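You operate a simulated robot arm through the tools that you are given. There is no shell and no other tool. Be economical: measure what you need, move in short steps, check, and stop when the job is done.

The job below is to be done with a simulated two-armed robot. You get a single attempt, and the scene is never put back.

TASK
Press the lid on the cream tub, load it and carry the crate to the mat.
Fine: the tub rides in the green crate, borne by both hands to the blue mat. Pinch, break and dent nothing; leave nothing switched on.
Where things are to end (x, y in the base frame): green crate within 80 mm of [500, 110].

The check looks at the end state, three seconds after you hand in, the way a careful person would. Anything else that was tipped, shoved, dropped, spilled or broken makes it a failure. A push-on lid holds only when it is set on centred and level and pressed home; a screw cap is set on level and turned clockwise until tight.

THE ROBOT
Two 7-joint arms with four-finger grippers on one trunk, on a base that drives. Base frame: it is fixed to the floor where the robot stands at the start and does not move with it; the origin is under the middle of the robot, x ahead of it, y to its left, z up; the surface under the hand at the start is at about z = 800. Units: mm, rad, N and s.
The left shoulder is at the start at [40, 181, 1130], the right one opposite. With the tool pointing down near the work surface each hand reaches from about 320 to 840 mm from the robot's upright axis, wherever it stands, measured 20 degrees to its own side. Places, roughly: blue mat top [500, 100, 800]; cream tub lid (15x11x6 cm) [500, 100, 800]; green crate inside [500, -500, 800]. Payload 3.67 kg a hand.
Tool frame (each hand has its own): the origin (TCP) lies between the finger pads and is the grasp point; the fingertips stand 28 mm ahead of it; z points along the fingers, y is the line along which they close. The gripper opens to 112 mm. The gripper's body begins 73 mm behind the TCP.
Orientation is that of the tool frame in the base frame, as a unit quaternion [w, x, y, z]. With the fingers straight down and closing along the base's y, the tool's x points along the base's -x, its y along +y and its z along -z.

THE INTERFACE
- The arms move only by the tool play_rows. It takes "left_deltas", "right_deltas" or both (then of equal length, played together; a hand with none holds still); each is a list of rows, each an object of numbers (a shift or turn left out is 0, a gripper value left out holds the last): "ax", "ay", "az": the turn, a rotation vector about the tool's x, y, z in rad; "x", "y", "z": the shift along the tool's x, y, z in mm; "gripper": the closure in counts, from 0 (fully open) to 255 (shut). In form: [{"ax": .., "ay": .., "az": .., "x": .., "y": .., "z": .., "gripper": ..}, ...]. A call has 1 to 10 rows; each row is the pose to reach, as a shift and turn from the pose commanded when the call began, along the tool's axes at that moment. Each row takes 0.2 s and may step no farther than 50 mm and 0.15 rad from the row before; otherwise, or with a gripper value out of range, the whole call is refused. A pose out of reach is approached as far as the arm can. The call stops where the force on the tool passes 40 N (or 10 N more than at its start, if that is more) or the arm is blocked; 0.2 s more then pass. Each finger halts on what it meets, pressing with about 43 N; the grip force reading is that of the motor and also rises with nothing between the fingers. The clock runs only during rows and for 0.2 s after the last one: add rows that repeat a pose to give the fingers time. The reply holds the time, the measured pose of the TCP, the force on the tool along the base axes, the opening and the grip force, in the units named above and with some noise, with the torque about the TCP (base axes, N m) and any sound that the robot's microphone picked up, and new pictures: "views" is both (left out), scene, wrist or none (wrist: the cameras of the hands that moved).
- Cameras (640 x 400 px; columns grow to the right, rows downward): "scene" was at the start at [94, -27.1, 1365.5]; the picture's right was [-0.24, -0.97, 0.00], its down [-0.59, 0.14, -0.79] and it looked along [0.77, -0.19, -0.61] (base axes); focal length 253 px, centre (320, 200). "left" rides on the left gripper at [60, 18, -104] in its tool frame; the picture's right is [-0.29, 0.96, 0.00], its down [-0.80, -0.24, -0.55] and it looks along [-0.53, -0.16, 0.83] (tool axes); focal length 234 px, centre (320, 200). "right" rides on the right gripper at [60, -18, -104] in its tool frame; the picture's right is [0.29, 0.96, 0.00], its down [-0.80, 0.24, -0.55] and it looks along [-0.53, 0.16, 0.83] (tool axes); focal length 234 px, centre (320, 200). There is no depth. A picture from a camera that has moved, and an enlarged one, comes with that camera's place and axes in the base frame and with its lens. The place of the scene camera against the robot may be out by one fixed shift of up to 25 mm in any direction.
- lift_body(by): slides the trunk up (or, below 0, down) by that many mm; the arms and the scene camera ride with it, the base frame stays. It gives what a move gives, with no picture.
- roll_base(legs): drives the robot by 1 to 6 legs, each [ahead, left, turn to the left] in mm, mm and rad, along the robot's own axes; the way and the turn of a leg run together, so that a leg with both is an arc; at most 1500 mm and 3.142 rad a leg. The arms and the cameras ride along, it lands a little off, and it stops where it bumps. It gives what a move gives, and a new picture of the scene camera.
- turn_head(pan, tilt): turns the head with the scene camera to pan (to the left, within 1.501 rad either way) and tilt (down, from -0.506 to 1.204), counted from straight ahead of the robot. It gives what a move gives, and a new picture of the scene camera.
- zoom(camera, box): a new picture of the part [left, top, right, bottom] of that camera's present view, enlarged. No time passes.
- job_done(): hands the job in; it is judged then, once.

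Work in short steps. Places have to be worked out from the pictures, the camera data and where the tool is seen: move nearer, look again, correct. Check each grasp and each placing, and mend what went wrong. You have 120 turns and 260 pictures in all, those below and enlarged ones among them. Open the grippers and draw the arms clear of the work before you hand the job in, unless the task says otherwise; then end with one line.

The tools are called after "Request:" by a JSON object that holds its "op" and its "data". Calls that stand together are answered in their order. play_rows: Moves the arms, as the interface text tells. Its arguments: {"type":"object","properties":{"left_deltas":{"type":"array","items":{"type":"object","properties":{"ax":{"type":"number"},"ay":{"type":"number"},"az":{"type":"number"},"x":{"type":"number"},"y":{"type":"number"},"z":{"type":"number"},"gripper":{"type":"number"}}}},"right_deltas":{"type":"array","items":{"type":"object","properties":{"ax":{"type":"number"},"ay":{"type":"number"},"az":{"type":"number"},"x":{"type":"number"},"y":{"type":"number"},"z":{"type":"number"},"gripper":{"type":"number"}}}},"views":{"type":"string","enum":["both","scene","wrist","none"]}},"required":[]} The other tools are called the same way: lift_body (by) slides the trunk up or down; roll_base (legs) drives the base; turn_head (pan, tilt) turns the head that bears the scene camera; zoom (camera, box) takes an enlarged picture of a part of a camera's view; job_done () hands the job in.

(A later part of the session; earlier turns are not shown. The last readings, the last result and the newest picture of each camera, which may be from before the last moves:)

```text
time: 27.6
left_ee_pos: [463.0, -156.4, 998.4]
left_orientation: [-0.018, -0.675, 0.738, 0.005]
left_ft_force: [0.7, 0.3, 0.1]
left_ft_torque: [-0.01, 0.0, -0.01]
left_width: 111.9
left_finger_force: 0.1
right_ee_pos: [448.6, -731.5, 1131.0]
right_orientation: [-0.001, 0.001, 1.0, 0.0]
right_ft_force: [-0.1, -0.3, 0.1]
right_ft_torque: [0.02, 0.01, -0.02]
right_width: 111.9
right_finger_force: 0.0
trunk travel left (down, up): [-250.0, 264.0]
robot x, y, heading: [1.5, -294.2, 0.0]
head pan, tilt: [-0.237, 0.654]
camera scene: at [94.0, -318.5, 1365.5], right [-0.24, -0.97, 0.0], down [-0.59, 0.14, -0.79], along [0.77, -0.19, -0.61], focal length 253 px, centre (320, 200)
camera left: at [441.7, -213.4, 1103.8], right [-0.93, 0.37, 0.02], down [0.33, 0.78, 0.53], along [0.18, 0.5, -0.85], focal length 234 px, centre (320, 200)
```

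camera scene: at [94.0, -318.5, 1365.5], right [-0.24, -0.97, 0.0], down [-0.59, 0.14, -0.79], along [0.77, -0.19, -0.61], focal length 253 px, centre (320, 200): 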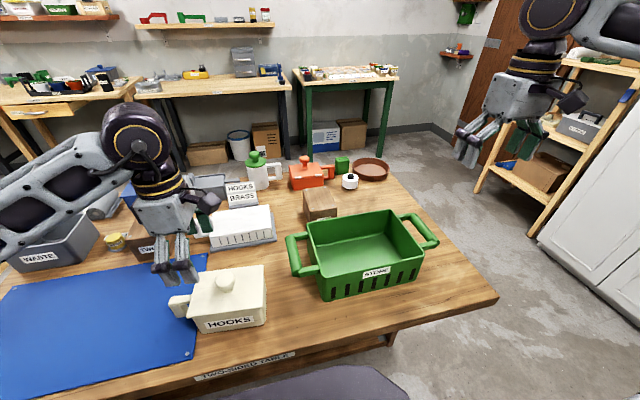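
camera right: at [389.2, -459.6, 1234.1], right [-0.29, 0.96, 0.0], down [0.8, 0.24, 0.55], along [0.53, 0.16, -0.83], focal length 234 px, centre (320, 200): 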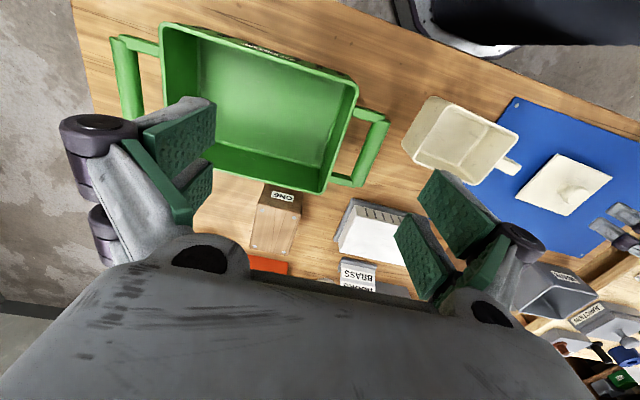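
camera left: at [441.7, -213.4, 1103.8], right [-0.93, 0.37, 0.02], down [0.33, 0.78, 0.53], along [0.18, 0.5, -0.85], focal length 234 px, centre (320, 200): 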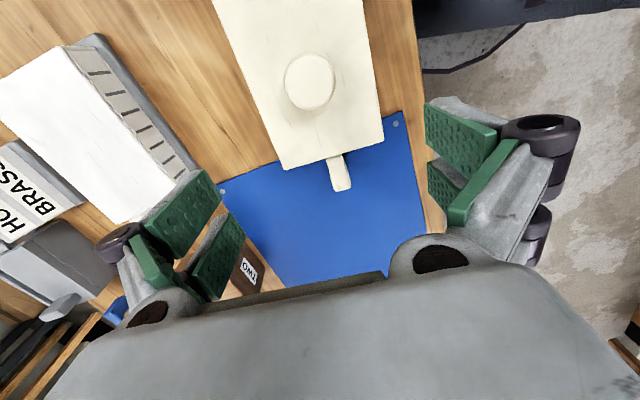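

Turned. Now I level the tool and move above the handle.

Request:
{"op": "play_rows", "data": {"left_deltas": [{"x": -35, "y": 3.3, "az": -0.01, "ax": 0.0317, "ay": -0.0198}, {"x": -69.7, "y": 6.7, "az": -0.01, "ax": 0.0317, "ay": -0.0198}, {"x": -69.7, "y": 6.7, "z": 35, "az": -0.01, "ax": 0.0317, "ay": -0.0198}, {"x": -69.7, "y": 6.7, "z": 35, "az": -0.01, "ax": 0.0317, "ay": -0.0198}], "views": "wrist"}}

Request:
{"op": "zoom", "data": {"camera": "left", "box": [240, 80, 400, 180]}}

```text
time: 28.6
left_ee_pos: [460.3, -86.1, 960.9]
left_orientation: [0.0, -0.678, 0.735, -0.001]
left_ft_force: [-0.3, 0.1, -0.1]
left_ft_torque: [0.02, 0.0, 0.02]
left_width: 112.0
left_finger_force: 0.1
right_ee_pos: [448.5, -732.0, 1131.5]
right_orientation: [-0.001, 0.0, 1.0, 0.0]
right_ft_force: [0.2, 0.1, 0.6]
right_ft_torque: [-0.02, 0.0, -0.01]
right_width: 112.1
right_finger_force: 0.1
trunk travel left (down, up): [-250.0, 264.0]
robot x, y, heading: [-3.9, -292.7, -0.002]
head pan, tilt: [-0.237, 0.654]
camera left: at [436.5, -145.4, 1064.9], right [-0.93, 0.36, 0.0], down [0.3, 0.78, 0.55], along [0.2, 0.52, -0.83], focal length 234 px, centre (320, 200)
```

left: 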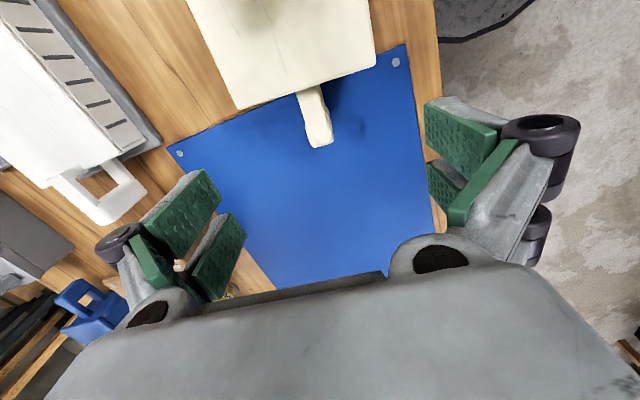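

```text
4.00 times, centred on (320, 130) of left
camera zoom: at [436.5, -145.4, 1064.9], right [-0.93, 0.36, 0.0], down [0.3, 0.78, 0.55], along [0.2, 0.52, -0.83], focal length 937 px, centre (320, 480)
```

zoom: 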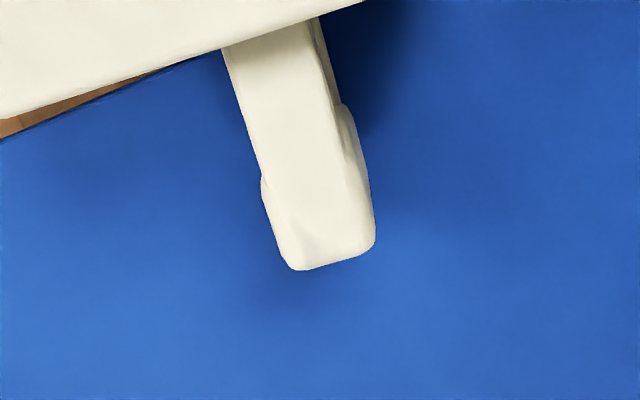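

The handle end is at [462, -73] and the tool is centred within 1 mm. I descend to z = 845 and close.

Request:
{"op": "play_rows", "data": {"left_deltas": [{"x": -1, "y": -1.3, "z": 40}, {"x": -1, "y": -1.3, "z": 80}, {"x": -1, "y": -1.3, "z": 105}, {"x": -1, "y": -1.3, "z": 116}, {"x": -1, "y": -1.3, "z": 116}], "views": "wrist"}}

```text
time: 29.9
left_ee_pos: [462.3, -85.2, 845.8]
left_orientation: [0.0, -0.679, 0.734, 0.0]
left_ft_force: [0.4, 0.9, 0.6]
left_ft_torque: [-0.01, 0.04, 0.02]
left_width: 112.0
left_finger_force: 0.1
right_ee_pos: [448.8, -731.7, 1132.5]
right_orientation: [0.0, 0.0, 1.0, 0.0]
right_ft_force: [0.4, -0.4, -0.5]
right_ft_torque: [0.02, 0.01, 0.01]
right_width: 111.9
right_finger_force: 0.0
trunk travel left (down, up): [-250.0, 264.0]
robot x, y, heading: [0.0, -292.9, 0.002]
head pan, tilt: [-0.237, 0.654]
camera left: at [438.2, -145.0, 949.5], right [-0.93, 0.36, 0.0], down [0.3, 0.78, 0.55], along [0.2, 0.52, -0.83], focal length 234 px, centre (320, 200)
```

left: 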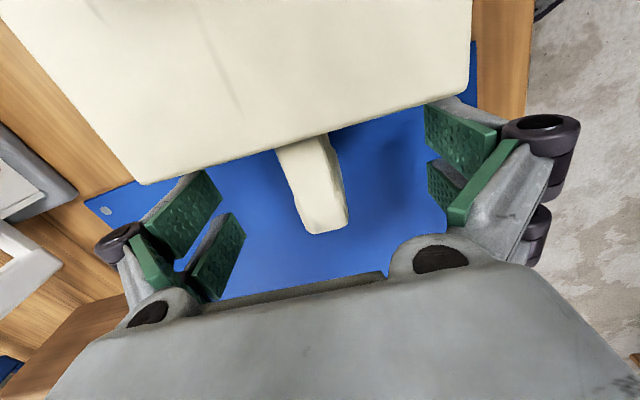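

The handle is between the fingers with no contact. I close.

Request:
{"op": "play_rows", "data": {"left_deltas": [{"gripper": 120}, {"gripper": 200}, {"gripper": 255}, {"gripper": 255}, {"gripper": 255}, {"gripper": 255}], "views": "wrist"}}

```text
time: 31.2
left_ee_pos: [460.7, -86.8, 845.9]
left_orientation: [0.0, -0.678, 0.735, 0.0]
left_ft_force: [0.4, -0.9, 0.3]
left_ft_torque: [-0.02, 0.0, -0.11]
left_width: 21.7
left_finger_force: 43.2
right_ee_pos: [448.0, -731.6, 1130.7]
right_orientation: [0.0, -0.001, 1.0, 0.0]
right_ft_force: [-0.3, -0.3, -0.4]
right_ft_torque: [0.0, -0.02, -0.01]
right_width: 112.1
right_finger_force: 0.0
trunk travel left (down, up): [-250.0, 264.0]
robot x, y, heading: [-3.9, -287.8, 0.002]
head pan, tilt: [-0.237, 0.654]
camera left: at [438.2, -145.1, 949.7], right [-0.93, 0.36, 0.0], down [0.3, 0.78, 0.55], along [0.2, 0.52, -0.83], focal length 234 px, centre (320, 200)
```

left: 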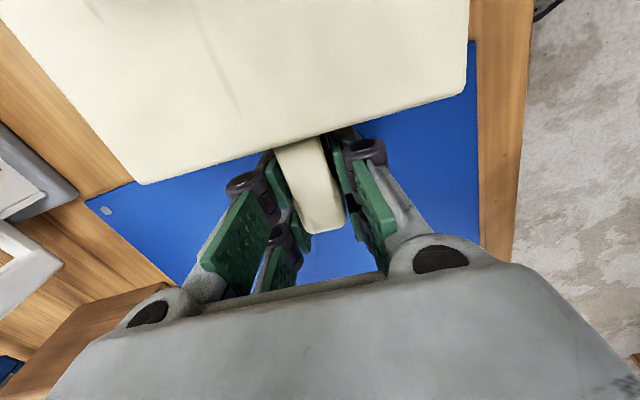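

The handle is gripped at 21.7 mm. I lift slightly to test whether the tub sags.

Request:
{"op": "play_rows", "data": {"left_deltas": [{"z": -5}, {"z": -12}, {"z": -20}, {"z": -20}, {"z": -20}], "views": "wrist"}}

Request:
{"op": "zoom", "data": {"camera": "scene", "box": [150, 230, 310, 330]}}

```text
time: 32.5
left_ee_pos: [460.8, -86.8, 866.7]
left_orientation: [0.0, -0.679, 0.734, 0.0]
left_ft_force: [-0.5, 0.3, -2.2]
left_ft_torque: [0.21, -0.01, 0.0]
left_width: 21.4
left_finger_force: 42.9
right_ee_pos: [448.6, -731.8, 1131.9]
right_orientation: [0.0, 0.0, 1.0, -0.001]
right_ft_force: [0.1, 0.7, -0.2]
right_ft_torque: [0.01, -0.04, 0.01]
right_width: 112.0
right_finger_force: 0.1
trunk travel left (down, up): [-250.0, 264.0]
robot x, y, heading: [-0.5, -292.0, 0.001]
head pan, tilt: [-0.237, 0.654]
camera left: at [438.1, -145.2, 969.7], right [-0.93, 0.36, 0.0], down [0.3, 0.78, 0.55], along [0.2, 0.52, -0.83], focal length 234 px, centre (320, 200)
```

left: 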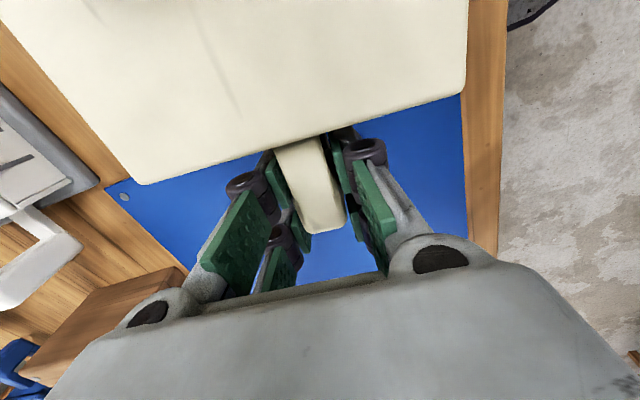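

```text
4.00 times, centred on (230, 280) of scene
camera zoom: at [94.1, -318.5, 1365.5], right [-0.24, -0.97, 0.0], down [-0.59, 0.14, -0.79], along [0.77, -0.19, -0.61], focal length 1011 px, centre (680, -120)
```

zoom: 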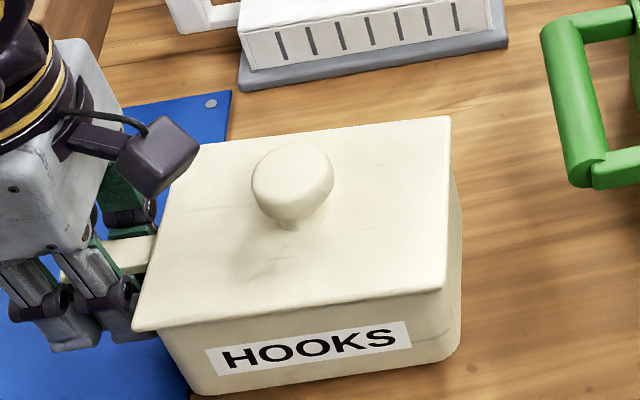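

No sag; it weighs about 2.2 N, level, and the lid holds. I lift well clear of the crate rim, then drive right.

Request:
{"op": "play_rows", "data": {"left_deltas": [{"z": -30}, {"z": -65}, {"z": -100}, {"z": -135}, {"z": -150}, {"z": -150}], "views": "none"}}

Request:
{"op": "roll_base", "data": {"legs": [[0, -255, 0]]}}

Request:
{"op": "zoom", "data": {"camera": "scene", "box": [160, 180, 400, 330]}}

Request:
{"op": "zoom", "data": {"camera": "left", "box": [0, 0, 640, 400]}}

```text
time: 33.9
left_ee_pos: [462.5, -84.8, 1015.9]
left_orientation: [0.0, -0.678, 0.735, -0.001]
left_ft_force: [-0.3, 0.4, -1.7]
left_ft_torque: [0.19, -0.02, 0.01]
left_width: 21.6
left_finger_force: 43.3
right_ee_pos: [448.1, -732.5, 1130.4]
right_orientation: [0.0, 0.0, 1.0, 0.001]
right_ft_force: [-0.2, 0.1, 0.0]
right_ft_torque: [-0.01, 0.01, -0.01]
right_width: 112.1
right_finger_force: 0.0
trunk travel left (down, up): [-250.0, 264.0]
robot x, y, heading: [-3.7, -289.0, -0.0]
head pan, tilt: [-0.237, 0.654]
```

```text
time: 35.7
left_ee_pos: [461.4, -338.3, 1015.7]
left_orientation: [-0.001, -0.679, 0.734, 0.0]
left_ft_force: [-0.1, 0.0, -2.1]
left_ft_torque: [0.2, -0.03, -0.05]
left_width: 21.4
left_finger_force: 42.5
right_ee_pos: [449.6, -984.6, 1131.4]
right_orientation: [-0.001, -0.001, 1.0, 0.0]
right_ft_force: [-0.8, -0.8, 0.5]
right_ft_torque: [-0.01, 0.0, 0.01]
right_width: 112.1
right_finger_force: 0.0
trunk travel left (down, up): [-250.0, 264.0]
robot x, y, heading: [-0.4, -545.4, 0.001]
head pan, tilt: [-0.237, 0.654]
camera scene: at [94.3, -572.2, 1365.5], right [-0.23, -0.97, 0.0], down [-0.59, 0.14, -0.79], along [0.77, -0.19, -0.61], focal length 253 px, centre (320, 200)
```

scene: 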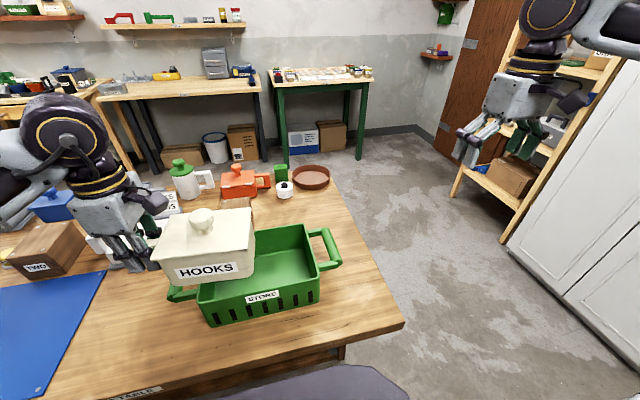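

```text
2.67 times, centred on (280, 255) of scene
camera zoom: at [94.3, -572.2, 1365.5], right [-0.23, -0.97, 0.0], down [-0.59, 0.14, -0.79], along [0.77, -0.19, -0.61], focal length 674 px, centre (427, 53)
```

zoom: 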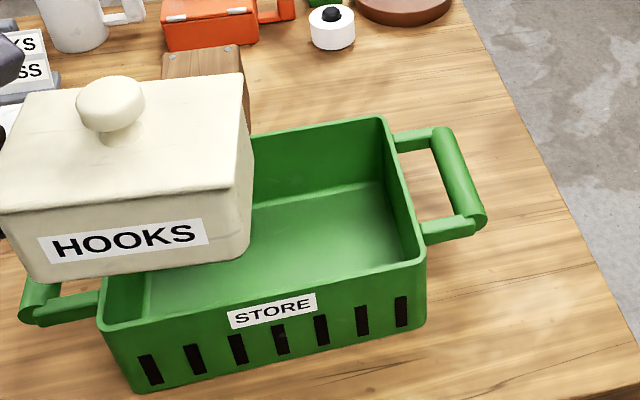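

```text
1.00 times, centred on (320, 200) of left (not enlarged: the box is as wide or as high as the picture)
camera zoom: at [438.8, -397.2, 1119.8], right [-0.93, 0.36, 0.0], down [0.3, 0.78, 0.55], along [0.2, 0.52, -0.83], focal length 234 px, centre (320, 200)
```

zoom: 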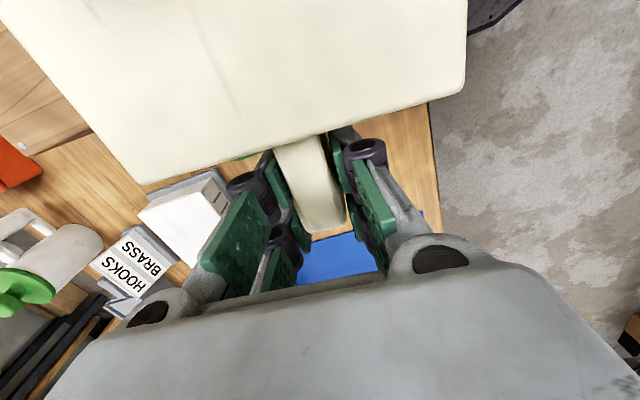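

The crate rim spans x 418–597 and y -398 to -651, centred at about [508, -525], with nearly no yaw. I move the tub over its middle with the axes aligned.

Request:
{"op": "play_rows", "data": {"left_deltas": [{"x": 24, "y": -14, "az": -0.02}, {"x": 48, "y": -28, "az": -0.04}, {"x": 72, "y": -42, "az": -0.06}, {"x": 94, "y": -54.2, "az": -0.08}, {"x": 94, "y": -54.2, "az": -0.08}, {"x": 94, "y": -54.2, "az": -0.08}], "views": "scene"}}

Request:
{"op": "zoom", "data": {"camera": "scene", "box": [160, 180, 400, 330]}}

```text
time: 37.1
left_ee_pos: [509.7, -436.5, 1016.2]
left_orientation: [0.0, 0.708, -0.706, -0.001]
left_ft_force: [0.5, 0.6, -2.1]
left_ft_torque: [0.19, -0.01, 0.0]
left_width: 21.7
left_finger_force: 43.3
right_ee_pos: [449.9, -985.0, 1131.1]
right_orientation: [0.0, -0.001, 1.0, 0.0]
right_ft_force: [0.5, -0.3, 0.3]
right_ft_torque: [0.03, -0.02, -0.01]
right_width: 112.1
right_finger_force: 0.0
trunk travel left (down, up): [-250.0, 264.0]
robot x, y, heading: [2.3, -548.7, 0.005]
head pan, tilt: [-0.237, 0.654]
camera scene: at [94.5, -572.2, 1365.4], right [-0.23, -0.97, 0.0], down [-0.59, 0.14, -0.79], along [0.77, -0.19, -0.61], focal length 253 px, centre (320, 200)
```

scene: 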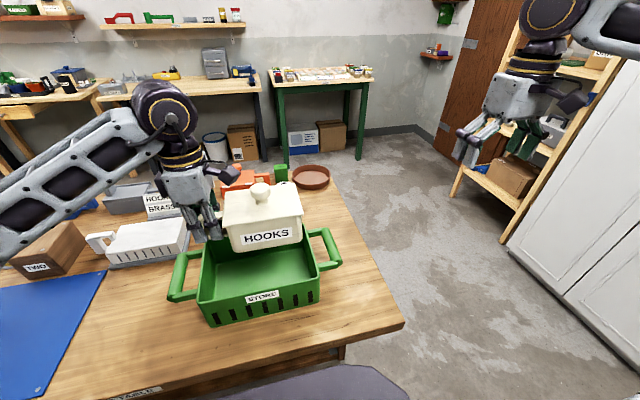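

```text
2.67 times, centred on (280, 255) of scene
camera zoom: at [94.5, -572.2, 1365.4], right [-0.23, -0.97, 0.0], down [-0.59, 0.14, -0.79], along [0.77, -0.19, -0.61], focal length 674 px, centre (427, 53)
```

zoom: 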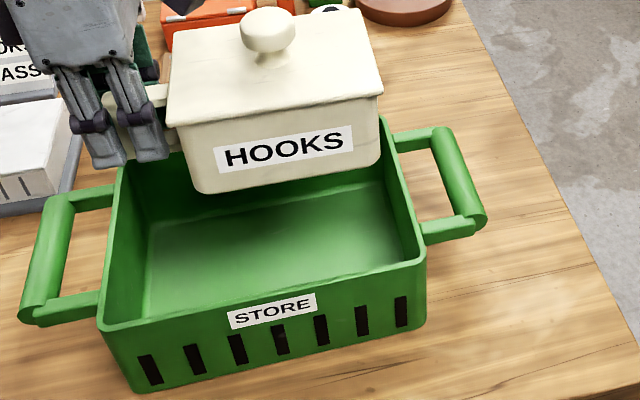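

The tub is above the crate with about 17–20 mm to spare at each end. I lower it partway in and look.

Request:
{"op": "play_rows", "data": {"left_deltas": [{"y": 3.5, "z": 30}, {"y": 3.5, "z": 60}, {"y": 3.5, "z": 85}, {"y": 3.5, "z": 105}, {"y": 3.5, "z": 105}], "views": "none"}}

Request:
{"op": "zoom", "data": {"camera": "scene", "box": [160, 180, 400, 330]}}

```text
time: 38.3
left_ee_pos: [505.0, -434.8, 910.4]
left_orientation: [0.0, 0.708, -0.707, 0.0]
left_ft_force: [-0.2, 0.3, -1.5]
left_ft_torque: [0.2, 0.01, 0.01]
left_width: 21.7
left_finger_force: 43.2
right_ee_pos: [450.2, -984.3, 1131.3]
right_orientation: [-0.001, -0.001, 1.0, 0.0]
right_ft_force: [-0.3, -0.6, 0.1]
right_ft_torque: [0.0, -0.01, 0.0]
right_width: 112.0
right_finger_force: 0.1
trunk travel left (down, up): [-250.0, 264.0]
robot x, y, heading: [0.5, -545.8, 0.0]
head pan, tilt: [-0.237, 0.654]
```

```text
2.67 times, centred on (280, 255) of scene
camera zoom: at [94.1, -572.1, 1365.5], right [-0.23, -0.97, 0.0], down [-0.59, 0.14, -0.79], along [0.77, -0.19, -0.61], focal length 674 px, centre (427, 53)
```

zoom: 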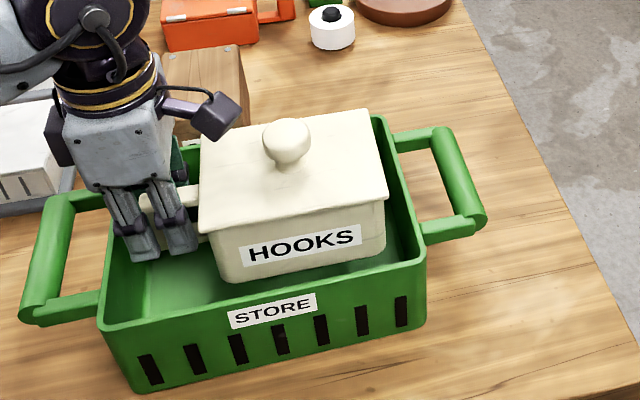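

It fits well. I shift 4 mm toward -x and lower gently to the floor of the crate.

Request:
{"op": "play_rows", "data": {"left_deltas": [{"y": 4, "z": 15}, {"y": 4, "z": 30}, {"y": 4, "z": 42}, {"y": 4, "z": 48}, {"y": 4, "z": 52}, {"y": 4, "z": 55}, {"y": 4, "z": 55}], "views": "none"}}

Request:
{"op": "zoom", "data": {"camera": "scene", "box": [160, 180, 400, 330]}}

```text
time: 39.9
left_ee_pos: [500.0, -435.3, 856.8]
left_orientation: [0.0, 0.707, -0.707, 0.0]
left_ft_force: [0.3, 0.3, -2.5]
left_ft_torque: [0.17, -0.01, 0.0]
left_width: 21.5
left_finger_force: 42.9
right_ee_pos: [450.1, -985.2, 1131.7]
right_orientation: [0.0, -0.001, 1.0, 0.0]
right_ft_force: [1.0, 0.3, -0.4]
right_ft_torque: [0.01, -0.01, 0.0]
right_width: 112.0
right_finger_force: 0.0
trunk travel left (down, up): [-250.0, 264.0]
robot x, y, heading: [0.0, -542.5, -0.002]
head pan, tilt: [-0.237, 0.654]
```

```text
2.67 times, centred on (280, 255) of scene
camera zoom: at [94.3, -572.0, 1365.5], right [-0.23, -0.97, 0.0], down [-0.59, 0.14, -0.79], along [0.77, -0.19, -0.61], focal length 674 px, centre (427, 53)
```

zoom: 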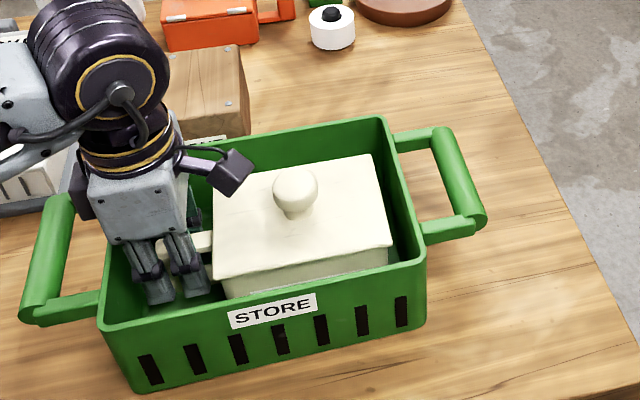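

Still hanging free. I lower the last few millimetres in 1 mm steps.

Request:
{"op": "play_rows", "data": {"left_deltas": [{"z": 2}, {"z": 4}, {"z": 5}, {"z": 6}, {"z": 7}, {"z": 8}, {"z": 8}], "views": "none"}}

```text
time: 41.5
left_ee_pos: [500.6, -434.8, 850.7]
left_orientation: [-0.002, 0.708, -0.706, 0.003]
left_ft_force: [4.2, 3.7, 28.8]
left_ft_torque: [-0.88, -0.11, 0.0]
left_width: 21.9
left_finger_force: 42.9
right_ee_pos: [449.6, -983.2, 1132.6]
right_orientation: [0.001, -0.001, 1.0, 0.0]
right_ft_force: [-0.4, -0.1, 0.2]
right_ft_torque: [0.0, -0.03, 0.0]
right_width: 111.9
right_finger_force: 0.1
trunk travel left (down, up): [-250.0, 264.0]
robot x, y, heading: [2.0, -547.0, 0.001]
head pan, tilt: [-0.237, 0.654]
```

The tub is on the floor at z ≈ 851. I ease the pressure, open and rise.

Request:
{"op": "play_rows", "data": {"left_deltas": [{"z": -2.5}, {"z": -2.5, "gripper": 130}, {"z": -2.5, "gripper": 130}, {"z": -2.5, "gripper": 130}, {"z": -30, "gripper": 130}, {"z": -70, "gripper": 130}, {"z": -110, "gripper": 130}, {"z": -150, "gripper": 130}, {"z": -150, "gripper": 0}], "views": "both"}}

Request:
{"op": "zoom", "data": {"camera": "scene", "box": [160, 180, 400, 330]}}

```text
time: 43.5
left_ee_pos: [500.1, -436.3, 997.5]
left_orientation: [0.0, 0.709, -0.705, 0.001]
left_ft_force: [0.6, 0.3, 0.2]
left_ft_torque: [-0.01, 0.02, 0.01]
left_width: 103.6
left_finger_force: 0.0
right_ee_pos: [449.9, -985.1, 1130.8]
right_orientation: [0.0, 0.0, 1.0, 0.0]
right_ft_force: [0.9, 1.0, 0.9]
right_ft_torque: [-0.01, 0.02, -0.02]
right_width: 112.1
right_finger_force: 0.0
trunk travel left (down, up): [-250.0, 264.0]
robot x, y, heading: [0.9, -545.6, 0.003]
head pan, tilt: [-0.237, 0.654]
camera scene: at [94.5, -571.6, 1365.4], right [-0.23, -0.97, 0.0], down [-0.59, 0.14, -0.79], along [0.77, -0.19, -0.61], focal length 253 px, centre (320, 200)
camera left: at [481.9, -496.9, 1101.8], right [-0.96, 0.29, 0.0], down [0.24, 0.8, 0.55], along [0.16, 0.53, -0.83], focal length 234 px, centre (320, 200)
```

scene: 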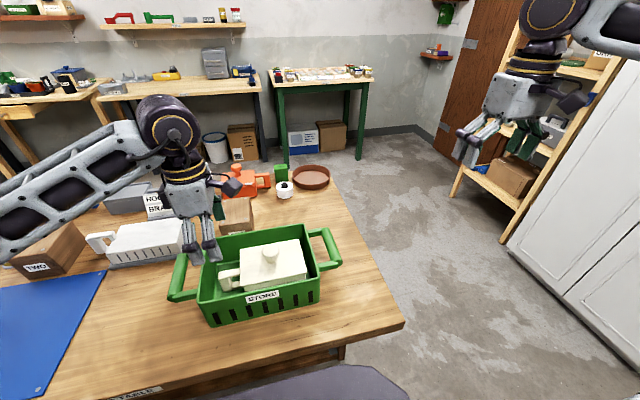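
left: 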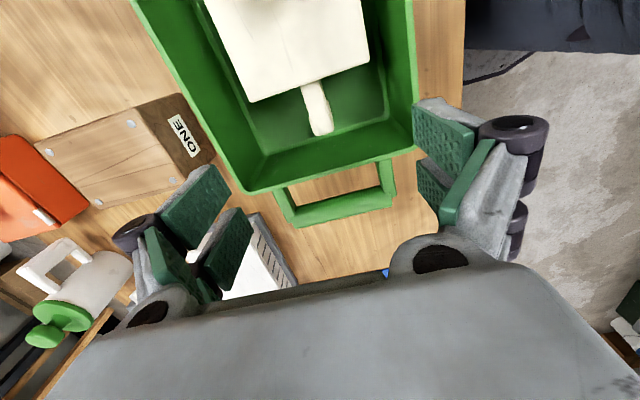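

```text
2.67 times, centred on (280, 255) of scene
camera zoom: at [94.5, -571.6, 1365.4], right [-0.23, -0.97, 0.0], down [-0.59, 0.14, -0.79], along [0.77, -0.19, -0.61], focal length 674 px, centre (427, 53)
```

zoom: 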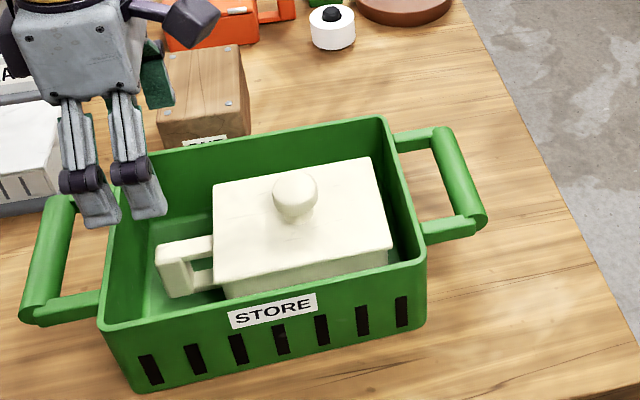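

The tub sits flat inside the crate. The crate bars run along x at about [504, -345] and [505, -703], top z ≈ 885. I turn the left tool back and bring both hands above the bars with half-open grippers.

Request:
{"op": "play_rows", "data": {"left_deltas": [{"x": -9, "az": 0.145, "gripper": 138}, {"x": -18, "az": 0.29, "gripper": 138}, {"x": -27, "az": 0.435, "gripper": 138}, {"x": -36, "az": 0.58, "gripper": 138}, {"x": -45, "az": 0.725, "gripper": 138}, {"x": -55, "az": 0.87, "gripper": 138}, {"x": -65, "az": 1.015, "gripper": 138}, {"x": -75, "y": -2, "az": 1.16, "gripper": 138}, {"x": -85, "y": -4, "az": 1.305, "gripper": 138}, {"x": -91, "y": -5, "az": 1.45, "gripper": 138}], "right_deltas": [{"x": -5, "y": 30, "z": 12, "gripper": 138}, {"x": -11, "y": 60, "z": 25, "gripper": 138}, {"x": -17, "y": 90, "z": 40, "gripper": 138}, {"x": -23, "y": 120, "z": 55, "gripper": 138}, {"x": -29, "y": 150, "z": 70, "gripper": 138}, {"x": -35, "y": 180, "z": 85, "gripper": 138}, {"x": -40, "y": 210, "z": 100, "gripper": 138}, {"x": -45, "y": 240, "z": 115, "gripper": 138}, {"x": -50, "y": 265, "z": 130, "gripper": 138}, {"x": -55, "y": 282, "z": 141, "gripper": 138}], "views": "none"}}

Request:
{"op": "play_rows", "data": {"left_deltas": [{"az": 0.121}, {"az": 0.121}, {"az": 0.121}], "right_deltas": [{}, {}, {}], "views": "both"}}

```text
time: 45.7
left_ee_pos: [505.1, -345.0, 996.7]
left_orientation: [-0.001, -0.06, 0.998, 0.0]
left_ft_force: [-0.4, 0.1, 0.1]
left_ft_torque: [0.0, -0.01, 0.02]
left_width: 51.4
left_finger_force: 0.1
right_ee_pos: [505.7, -700.9, 989.6]
right_orientation: [-0.001, 0.001, 1.0, -0.001]
right_ft_force: [0.4, 0.0, -0.1]
right_ft_torque: [-0.02, 0.0, -0.02]
right_width: 51.5
right_finger_force: 0.1
trunk travel left (down, up): [-250.0, 264.0]
robot x, y, heading: [-3.7, -543.8, 0.008]
head pan, tilt: [-0.237, 0.654]
```

```text
time: 46.5
left_ee_pos: [504.7, -344.9, 997.4]
left_orientation: [0.001, -0.001, 1.0, 0.0]
left_ft_force: [-0.7, 0.9, 0.7]
left_ft_torque: [0.01, 0.01, -0.03]
left_width: 51.3
left_finger_force: 0.1
right_ee_pos: [504.4, -702.3, 989.8]
right_orientation: [0.0, -0.001, 1.0, 0.0]
right_ft_force: [0.4, 0.3, -0.9]
right_ft_torque: [0.05, -0.01, 0.03]
right_width: 51.4
right_finger_force: 0.1
trunk travel left (down, up): [-250.0, 264.0]
robot x, y, heading: [1.2, -546.9, 0.005]
head pan, tilt: [-0.237, 0.654]
camera scene: at [94.1, -571.8, 1365.5], right [-0.23, -0.97, 0.0], down [-0.59, 0.14, -0.79], along [0.77, -0.19, -0.61], focal length 253 px, centre (320, 200)
camera right: at [445.0, -720.7, 1093.5], right [-0.29, 0.96, 0.0], down [0.8, 0.24, 0.55], along [0.53, 0.16, -0.83], focal length 234 px, centre (320, 200)
camera left: at [445.3, -327.8, 1101.6], right [0.29, 0.96, 0.0], down [0.8, -0.24, 0.55], along [0.53, -0.16, -0.83], focal length 234 px, centre (320, 200)
```

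scene: 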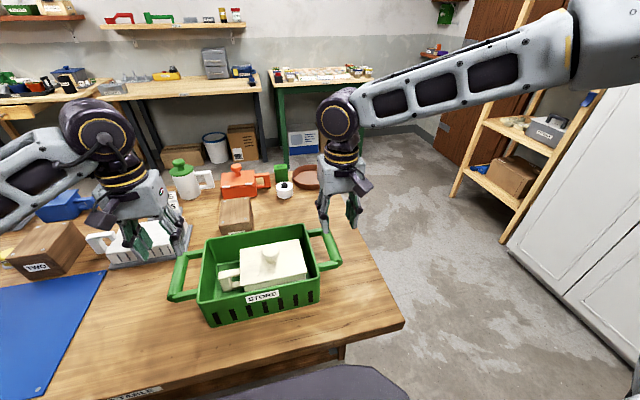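
right: 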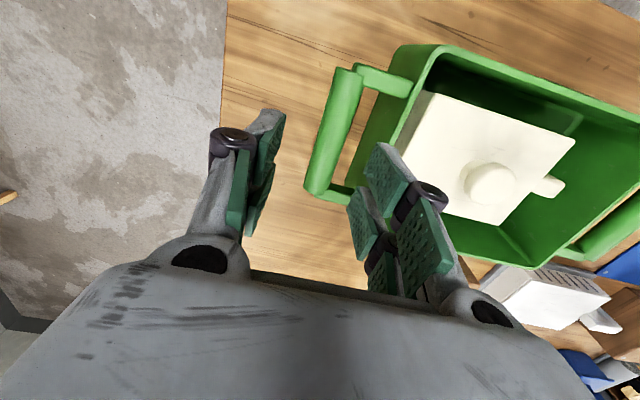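
left: 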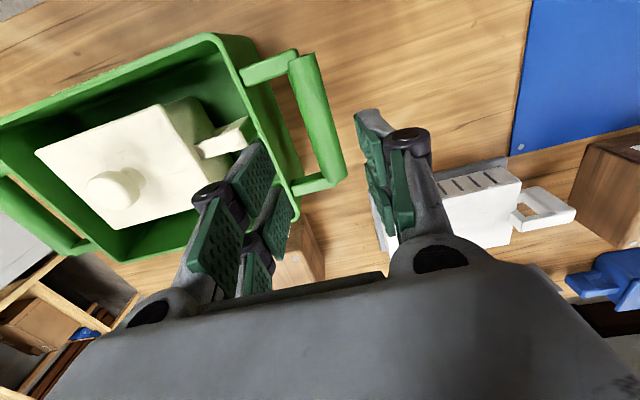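

Both hands are near their bars. I zoom to pin down the bar centres.

Request:
{"op": "zoom", "data": {"camera": "left", "box": [220, 30, 380, 210]}}

Request:
{"op": "zoom", "data": {"camera": "right", "box": [270, 30, 430, 210]}}

Request:
{"op": "zoom", "data": {"camera": "scene", "box": [140, 190, 380, 340]}}

```text
2.22 times, centred on (300, 120) of left
camera zoom: at [445.3, -327.8, 1101.6], right [0.29, 0.96, 0.0], down [0.8, -0.24, 0.55], along [0.53, -0.16, -0.83], focal length 520 px, centre (364, 378)
```

zoom: 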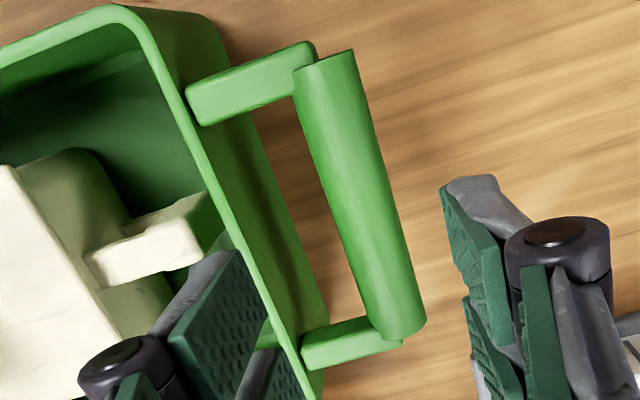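

```text
2.22 times, centred on (350, 120) of right
camera zoom: at [445.0, -720.7, 1093.5], right [-0.29, 0.96, 0.0], down [0.8, 0.24, 0.55], along [0.53, 0.16, -0.83], focal length 520 px, centre (253, 378)
```

zoom: 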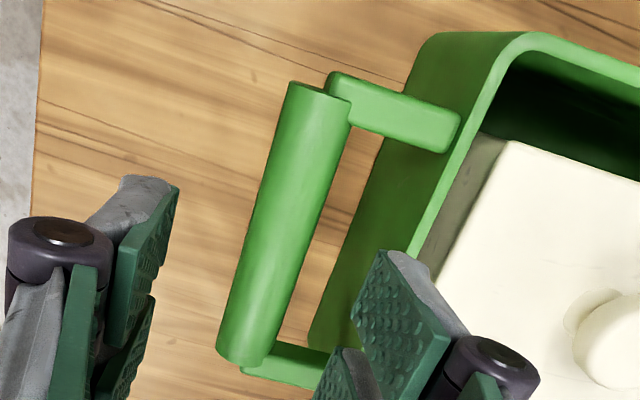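

```text
2.67 times, centred on (260, 265) of scene
camera zoom: at [94.1, -571.8, 1365.5], right [-0.23, -0.97, 0.0], down [-0.59, 0.14, -0.79], along [0.77, -0.19, -0.61], focal length 674 px, centre (480, 27)
```

zoom: 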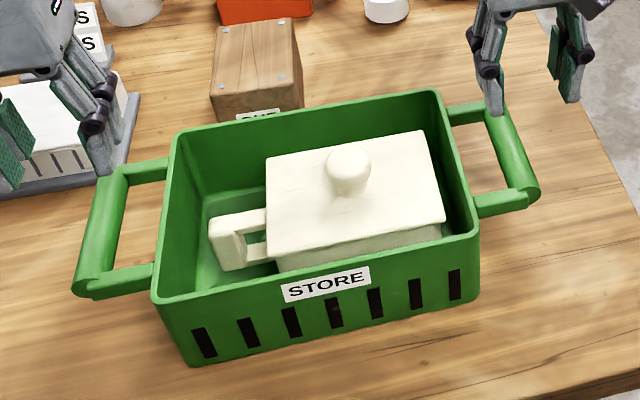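

By the wrist cameras the bars are at left [508, -344.5] and right [513, -689.5]; the scene camera is a bit off on the right side. I align, come down to just above the bars and check.

Request:
{"op": "play_rows", "data": {"left_deltas": [{"x": -3.5, "y": 0.5, "z": 25}, {"x": -3.5, "y": 0.5, "z": 50}, {"x": -3.5, "y": 0.5, "z": 70}, {"x": -3.5, "y": 0.5, "z": 70}], "right_deltas": [{"x": -8.5, "y": 12.5, "z": 22}, {"x": -8.5, "y": 12.5, "z": 45}, {"x": -8.5, "y": 12.5, "z": 63}, {"x": -8.5, "y": 12.5, "z": 63}], "views": "both"}}

```text
time: 47.5
left_ee_pos: [509.4, -344.7, 928.0]
left_orientation: [0.001, 0.0, 1.0, -0.001]
left_ft_force: [0.2, -0.4, -0.2]
left_ft_torque: [0.02, -0.02, -0.01]
left_width: 51.4
left_finger_force: 0.1
right_ee_pos: [511.8, -690.5, 927.1]
right_orientation: [-0.001, -0.001, 1.0, 0.0]
right_ft_force: [0.7, 0.0, 0.8]
right_ft_torque: [-0.02, -0.05, 0.02]
right_width: 51.2
right_finger_force: 0.1
trunk travel left (down, up): [-250.0, 264.0]
robot x, y, heading: [2.5, -543.3, 0.003]
head pan, tilt: [-0.237, 0.654]
camera scene: at [93.8, -571.9, 1365.5], right [-0.23, -0.97, 0.0], down [-0.59, 0.14, -0.79], along [0.77, -0.19, -0.61], focal length 253 px, centre (320, 200)
camera right: at [453.2, -708.2, 1029.9], right [-0.29, 0.96, 0.0], down [0.8, 0.24, 0.55], along [0.53, 0.16, -0.83], focal length 234 px, centre (320, 200)
camera left: at [449.2, -327.5, 1031.7], right [0.29, 0.96, 0.0], down [0.8, -0.24, 0.55], along [0.53, -0.16, -0.83], focal length 234 px, centre (320, 200)
```

scene: 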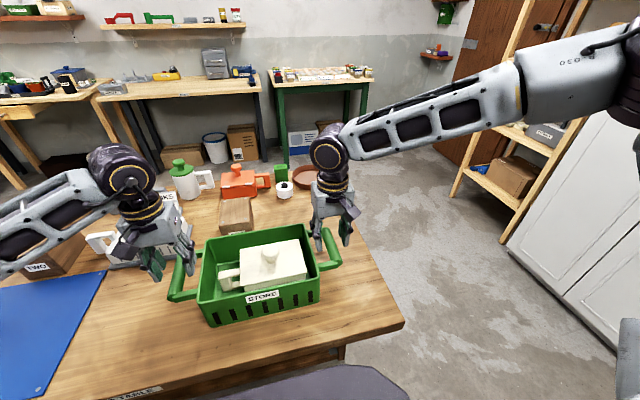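
right: 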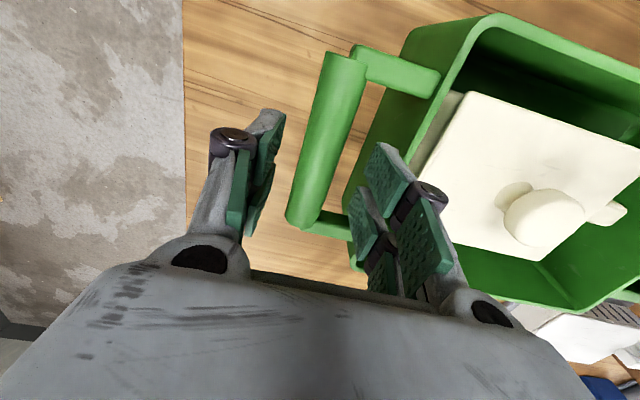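
left: 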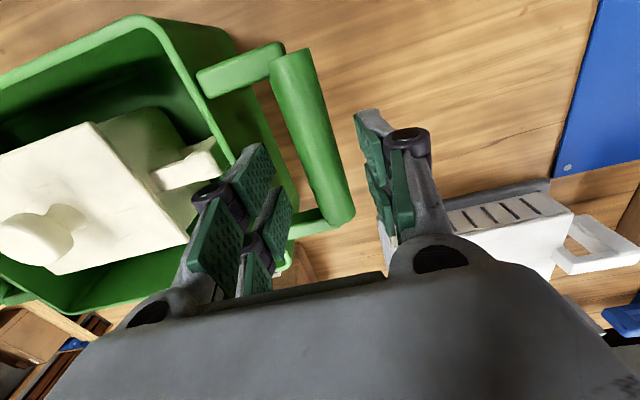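

Alignment is good on both bars. I descend to the bar axis.

Request:
{"op": "play_rows", "data": {"left_deltas": [{"y": -0.8, "z": 20}, {"y": -0.8, "z": 40}, {"y": -0.8, "z": 53}, {"y": -0.8, "z": 53}], "right_deltas": [{"x": -1, "y": 1, "z": 20}, {"x": -1, "y": 1, "z": 40}, {"x": -1, "y": 1, "z": 52}, {"x": -1, "y": 1, "z": 52}], "views": "both"}}

```text
time: 48.5
left_ee_pos: [509.7, -345.2, 874.1]
left_orientation: [0.0, -0.001, 1.0, 0.0]
left_ft_force: [1.2, -0.7, 0.4]
left_ft_torque: [0.0, 0.02, 0.01]
left_width: 51.5
left_finger_force: 0.1
right_ee_pos: [512.9, -687.8, 875.3]
right_orientation: [0.0, 0.0, 1.0, 0.0]
right_ft_force: [1.2, -0.8, -0.4]
right_ft_torque: [0.02, -0.01, -0.05]
right_width: 51.5
right_finger_force: 0.1
trunk travel left (down, up): [-250.0, 264.0]
robot x, y, heading: [1.4, -543.2, 0.001]
head pan, tilt: [-0.237, 0.654]
camera scene: at [93.9, -571.8, 1365.5], right [-0.23, -0.97, 0.0], down [-0.59, 0.14, -0.79], along [0.77, -0.19, -0.61], focal length 253 px, centre (320, 200)
camera right: at [453.9, -707.1, 978.1], right [-0.29, 0.96, 0.0], down [0.8, 0.24, 0.55], along [0.53, 0.16, -0.83], focal length 234 px, centre (320, 200)
camera left: at [448.7, -328.2, 978.3], right [0.29, 0.96, 0.0], down [0.8, -0.24, 0.55], along [0.53, -0.16, -0.83], focal length 234 px, centre (320, 200)
```

scene: 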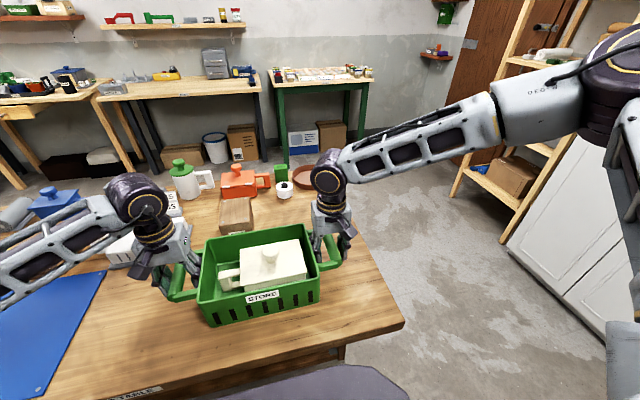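
right: 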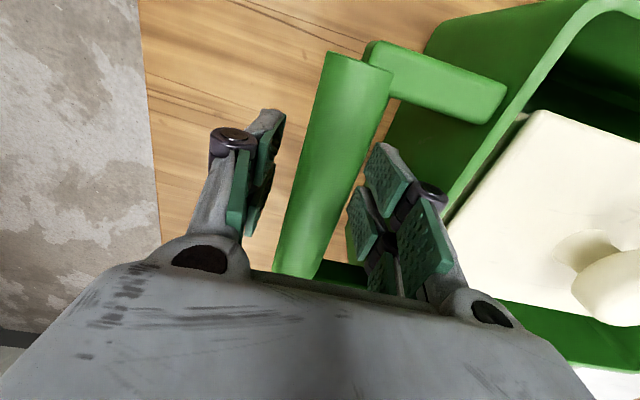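
left: 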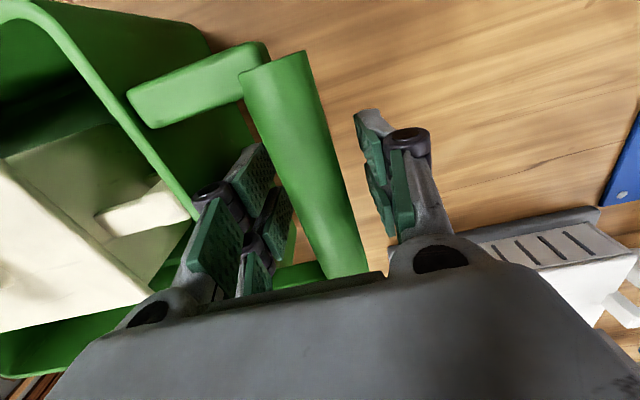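

The bars lie between the fingers on both sides. I close both grippers.

Request:
{"op": "play_rows", "data": {"left_deltas": [{"gripper": 180}, {"gripper": 220}, {"gripper": 255}, {"gripper": 255}, {"gripper": 255}], "right_deltas": [{"gripper": 180}, {"gripper": 220}, {"gripper": 255}, {"gripper": 255}, {"gripper": 255}], "views": "none"}}

Request:
{"op": "turn_head", "data": {"pan": 0.7, "tilt": 0.75}}

```text
time: 49.7
left_ee_pos: [511.1, -343.3, 873.2]
left_orientation: [0.0, -0.003, 1.0, 0.001]
left_ft_force: [7.9, 23.9, 0.3]
left_ft_torque: [-0.3, 0.35, 1.05]
left_width: 25.9
left_finger_force: 43.5
right_ee_pos: [512.8, -689.0, 873.7]
right_orientation: [-0.001, -0.001, 1.0, -0.002]
right_ft_force: [-7.7, -22.8, -0.6]
right_ft_torque: [0.39, -0.35, 1.57]
right_width: 25.5
right_finger_force: 43.1
trunk travel left (down, up): [-250.0, 264.0]
robot x, y, heading: [-1.9, -545.8, 0.007]
head pan, tilt: [-0.237, 0.654]
```

```text
time: 51.0
left_ee_pos: [510.9, -344.6, 873.9]
left_orientation: [0.0, -0.002, 1.0, 0.001]
left_ft_force: [7.9, 33.1, 0.2]
left_ft_torque: [-0.45, -0.01, 1.3]
left_width: 26.8
left_finger_force: 43.3
right_ee_pos: [512.6, -689.9, 874.0]
right_orientation: [-0.002, 0.001, 1.0, -0.002]
right_ft_force: [-7.8, -35.1, -0.8]
right_ft_torque: [0.58, -0.03, 1.51]
right_width: 26.9
right_finger_force: 43.5
trunk travel left (down, up): [-250.0, 264.0]
robot x, y, heading: [-0.9, -544.8, -0.003]
head pan, tilt: [0.7, 0.75]
camera scene: at [74.0, -498.1, 1357.3], right [0.64, -0.76, 0.0], down [-0.52, -0.44, -0.73], along [0.56, 0.47, -0.68], focal length 253 px, centre (320, 200)
```

scene: 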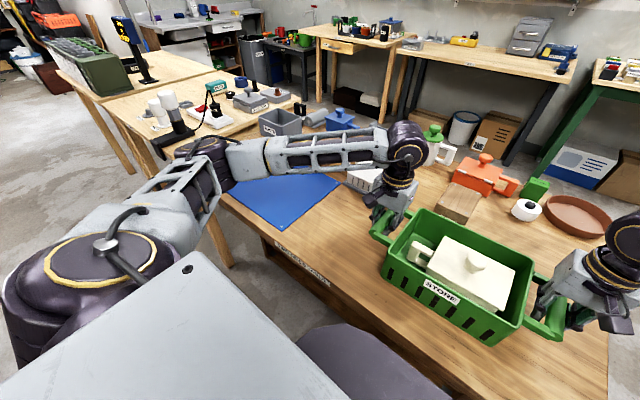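

Both bars are gripped, but the hands squeeze the crate inward by about 33 N with a slight yaw mismatch. I relax that first.

Request:
{"op": "play_rows", "data": {"left_deltas": [{"y": 1, "az": -0.006}, {"y": 2, "az": -0.012}, {"y": 2, "az": -0.012}], "right_deltas": [{"y": -1, "az": -0.006}, {"y": -2, "az": -0.012}, {"y": -2, "az": -0.012}], "views": "none"}}

```text
time: 51.8
left_ee_pos: [508.7, -345.1, 874.1]
left_orientation: [-0.002, -0.006, 1.0, -0.002]
left_ft_force: [1.5, 13.8, -3.9]
left_ft_torque: [-0.14, -0.33, 0.32]
left_width: 27.1
left_finger_force: 43.4
right_ee_pos: [514.4, -690.3, 876.0]
right_orientation: [0.0, -0.008, 1.0, 0.001]
right_ft_force: [-0.7, -15.2, -3.9]
right_ft_torque: [0.05, 0.27, 0.11]
right_width: 27.2
right_finger_force: 42.9
trunk travel left (down, up): [-250.0, 264.0]
robot x, y, heading: [-3.0, -542.7, 0.001]
head pan, tilt: [0.7, 0.75]
```

Much better. One more small relaxation, then a level lift together, slowly at first.

Request:
{"op": "play_rows", "data": {"left_deltas": [{"y": 1.3, "az": -0.003}, {"y": 1.3, "az": -0.003, "z": -5}, {"y": 1.3, "az": -0.003, "z": -12}, {"y": 1.3, "az": -0.003, "z": -20}, {"y": 1.3, "az": -0.003, "z": -20}], "right_deltas": [{"y": -1.3, "az": -0.002}, {"y": -1.3, "az": -0.002, "z": -5}, {"y": -1.3, "az": -0.002, "z": -12}, {"y": -1.3, "az": -0.002, "z": -20}, {"y": -1.3, "az": -0.002, "z": -20}], "views": "scene"}}

```text
time: 53.0
left_ee_pos: [508.5, -344.1, 894.7]
left_orientation: [-0.001, -0.008, 1.0, -0.002]
left_ft_force: [0.3, -27.6, -3.5]
left_ft_torque: [0.61, 0.36, 0.3]
left_width: 27.1
left_finger_force: 42.4
right_ee_pos: [514.3, -690.4, 896.4]
right_orientation: [0.0, -0.009, 1.0, 0.001]
right_ft_force: [-0.5, 27.4, -4.3]
right_ft_torque: [-0.69, -0.38, -0.45]
right_width: 27.2
right_finger_force: 42.7
trunk travel left (down, up): [-250.0, 264.0]
robot x, y, heading: [5.3, -542.1, -0.001]
head pan, tilt: [0.7, 0.75]
camera scene: at [74.1, -498.0, 1357.2], right [0.65, -0.76, 0.0], down [-0.52, -0.44, -0.73], along [0.56, 0.47, -0.68], focal length 253 px, centre (320, 200)
```

scene: 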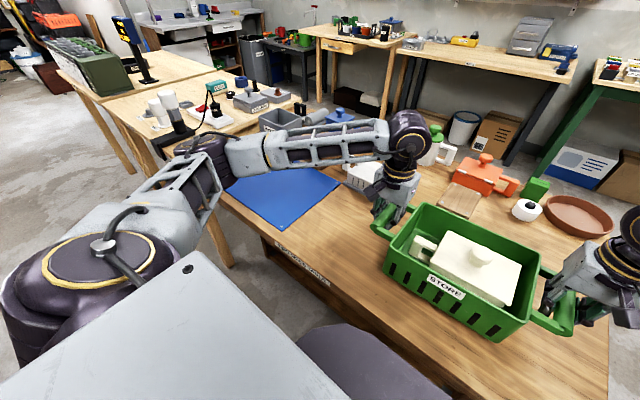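

Lifted and level, at about 7.8 N in all. I now pull outward a bit, so I take 0.9 mm back per hand and lift on to about 1030.

Request:
{"op": "play_rows", "data": {"left_deltas": [{"y": -0.9}, {"y": -0.9, "z": -15}, {"y": -0.9, "z": -35}, {"y": -0.9, "z": -60}, {"y": -0.9, "z": -85}, {"y": -0.9, "z": -110}, {"y": -0.9, "z": -130}, {"y": -0.9, "z": -140}, {"y": -0.9, "z": -140}], "right_deltas": [{"y": 0.9}, {"y": 0.9, "z": -15}, {"y": 0.9, "z": -35}, {"y": 0.9, "z": -60}, {"y": 0.9, "z": -85}, {"y": 0.9, "z": -110}, {"y": 0.9, "z": -130}, {"y": 0.9, "z": -140}, {"y": 0.9, "z": -140}], "views": "scene"}}

```text
time: 54.4
left_ee_pos: [509.4, -343.2, 1007.3]
left_orientation: [0.0, -0.007, 1.0, -0.002]
left_ft_force: [-1.4, -2.1, -3.6]
left_ft_torque: [0.15, -0.19, 0.01]
left_width: 27.1
left_finger_force: 43.3
right_ee_pos: [513.8, -690.5, 1006.4]
right_orientation: [0.001, -0.007, 1.0, 0.003]
right_ft_force: [1.7, 2.0, -4.1]
right_ft_torque: [-0.15, 0.11, -0.43]
right_width: 27.5
right_finger_force: 42.7
trunk travel left (down, up): [-250.0, 264.0]
robot x, y, heading: [1.4, -542.1, 0.002]
head pan, tilt: [0.7, 0.75]
stopped in row 7 (left hand): the force on the tool passed its limit at 41 N (the readings are from after the stop); the commanded pose is now the measured one
camera scene: at [73.5, -498.1, 1357.3], right [0.65, -0.76, 0.0], down [-0.52, -0.44, -0.73], along [0.56, 0.47, -0.68], focal length 253 px, centre (320, 200)
```

scene: 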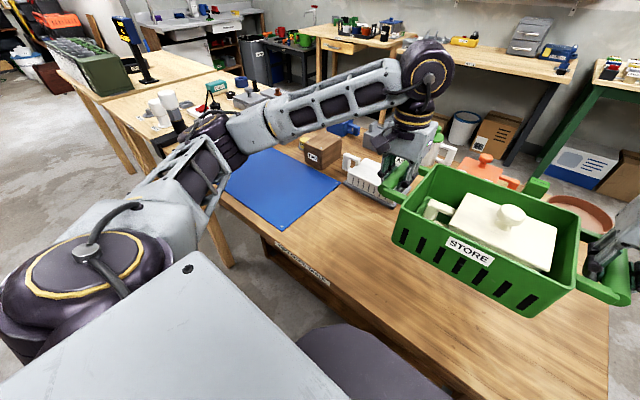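

Now relaxed (2 N) and level, with the crate bottom at about z = 932, above everything in the path. I drive left in stages.

Request:
{"op": "roll_base", "data": {"legs": [[0, 250, 0]]}}

```text
time: 56.3
left_ee_pos: [509.9, -94.9, 1006.6]
left_orientation: [0.001, -0.007, 1.0, -0.003]
left_ft_force: [-3.7, -3.6, -3.6]
left_ft_torque: [0.11, 0.17, -0.43]
left_width: 26.8
left_finger_force: 43.1
right_ee_pos: [513.1, -441.4, 1007.4]
right_orientation: [0.001, -0.009, 1.0, 0.003]
right_ft_force: [3.0, 3.8, -4.1]
right_ft_torque: [-0.18, -0.23, -0.67]
right_width: 27.1
right_finger_force: 42.5
trunk travel left (down, up): [-250.0, 264.0]
robot x, y, heading: [-0.8, -295.3, 0.005]
head pan, tilt: [0.7, 0.75]
camera scene: at [73.6, -248.8, 1357.3], right [0.65, -0.76, 0.0], down [-0.52, -0.44, -0.73], along [0.56, 0.47, -0.68], focal length 253 px, centre (320, 200)
```

scene: 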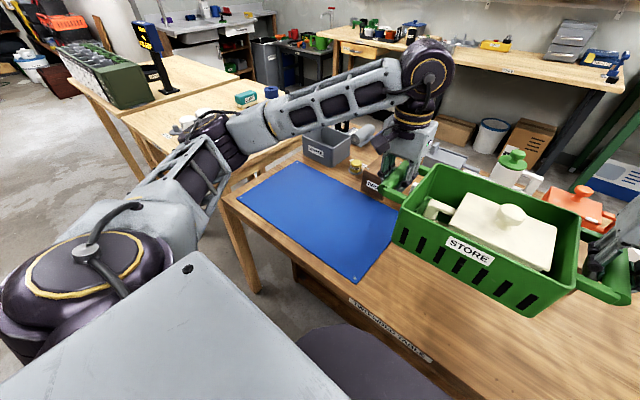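

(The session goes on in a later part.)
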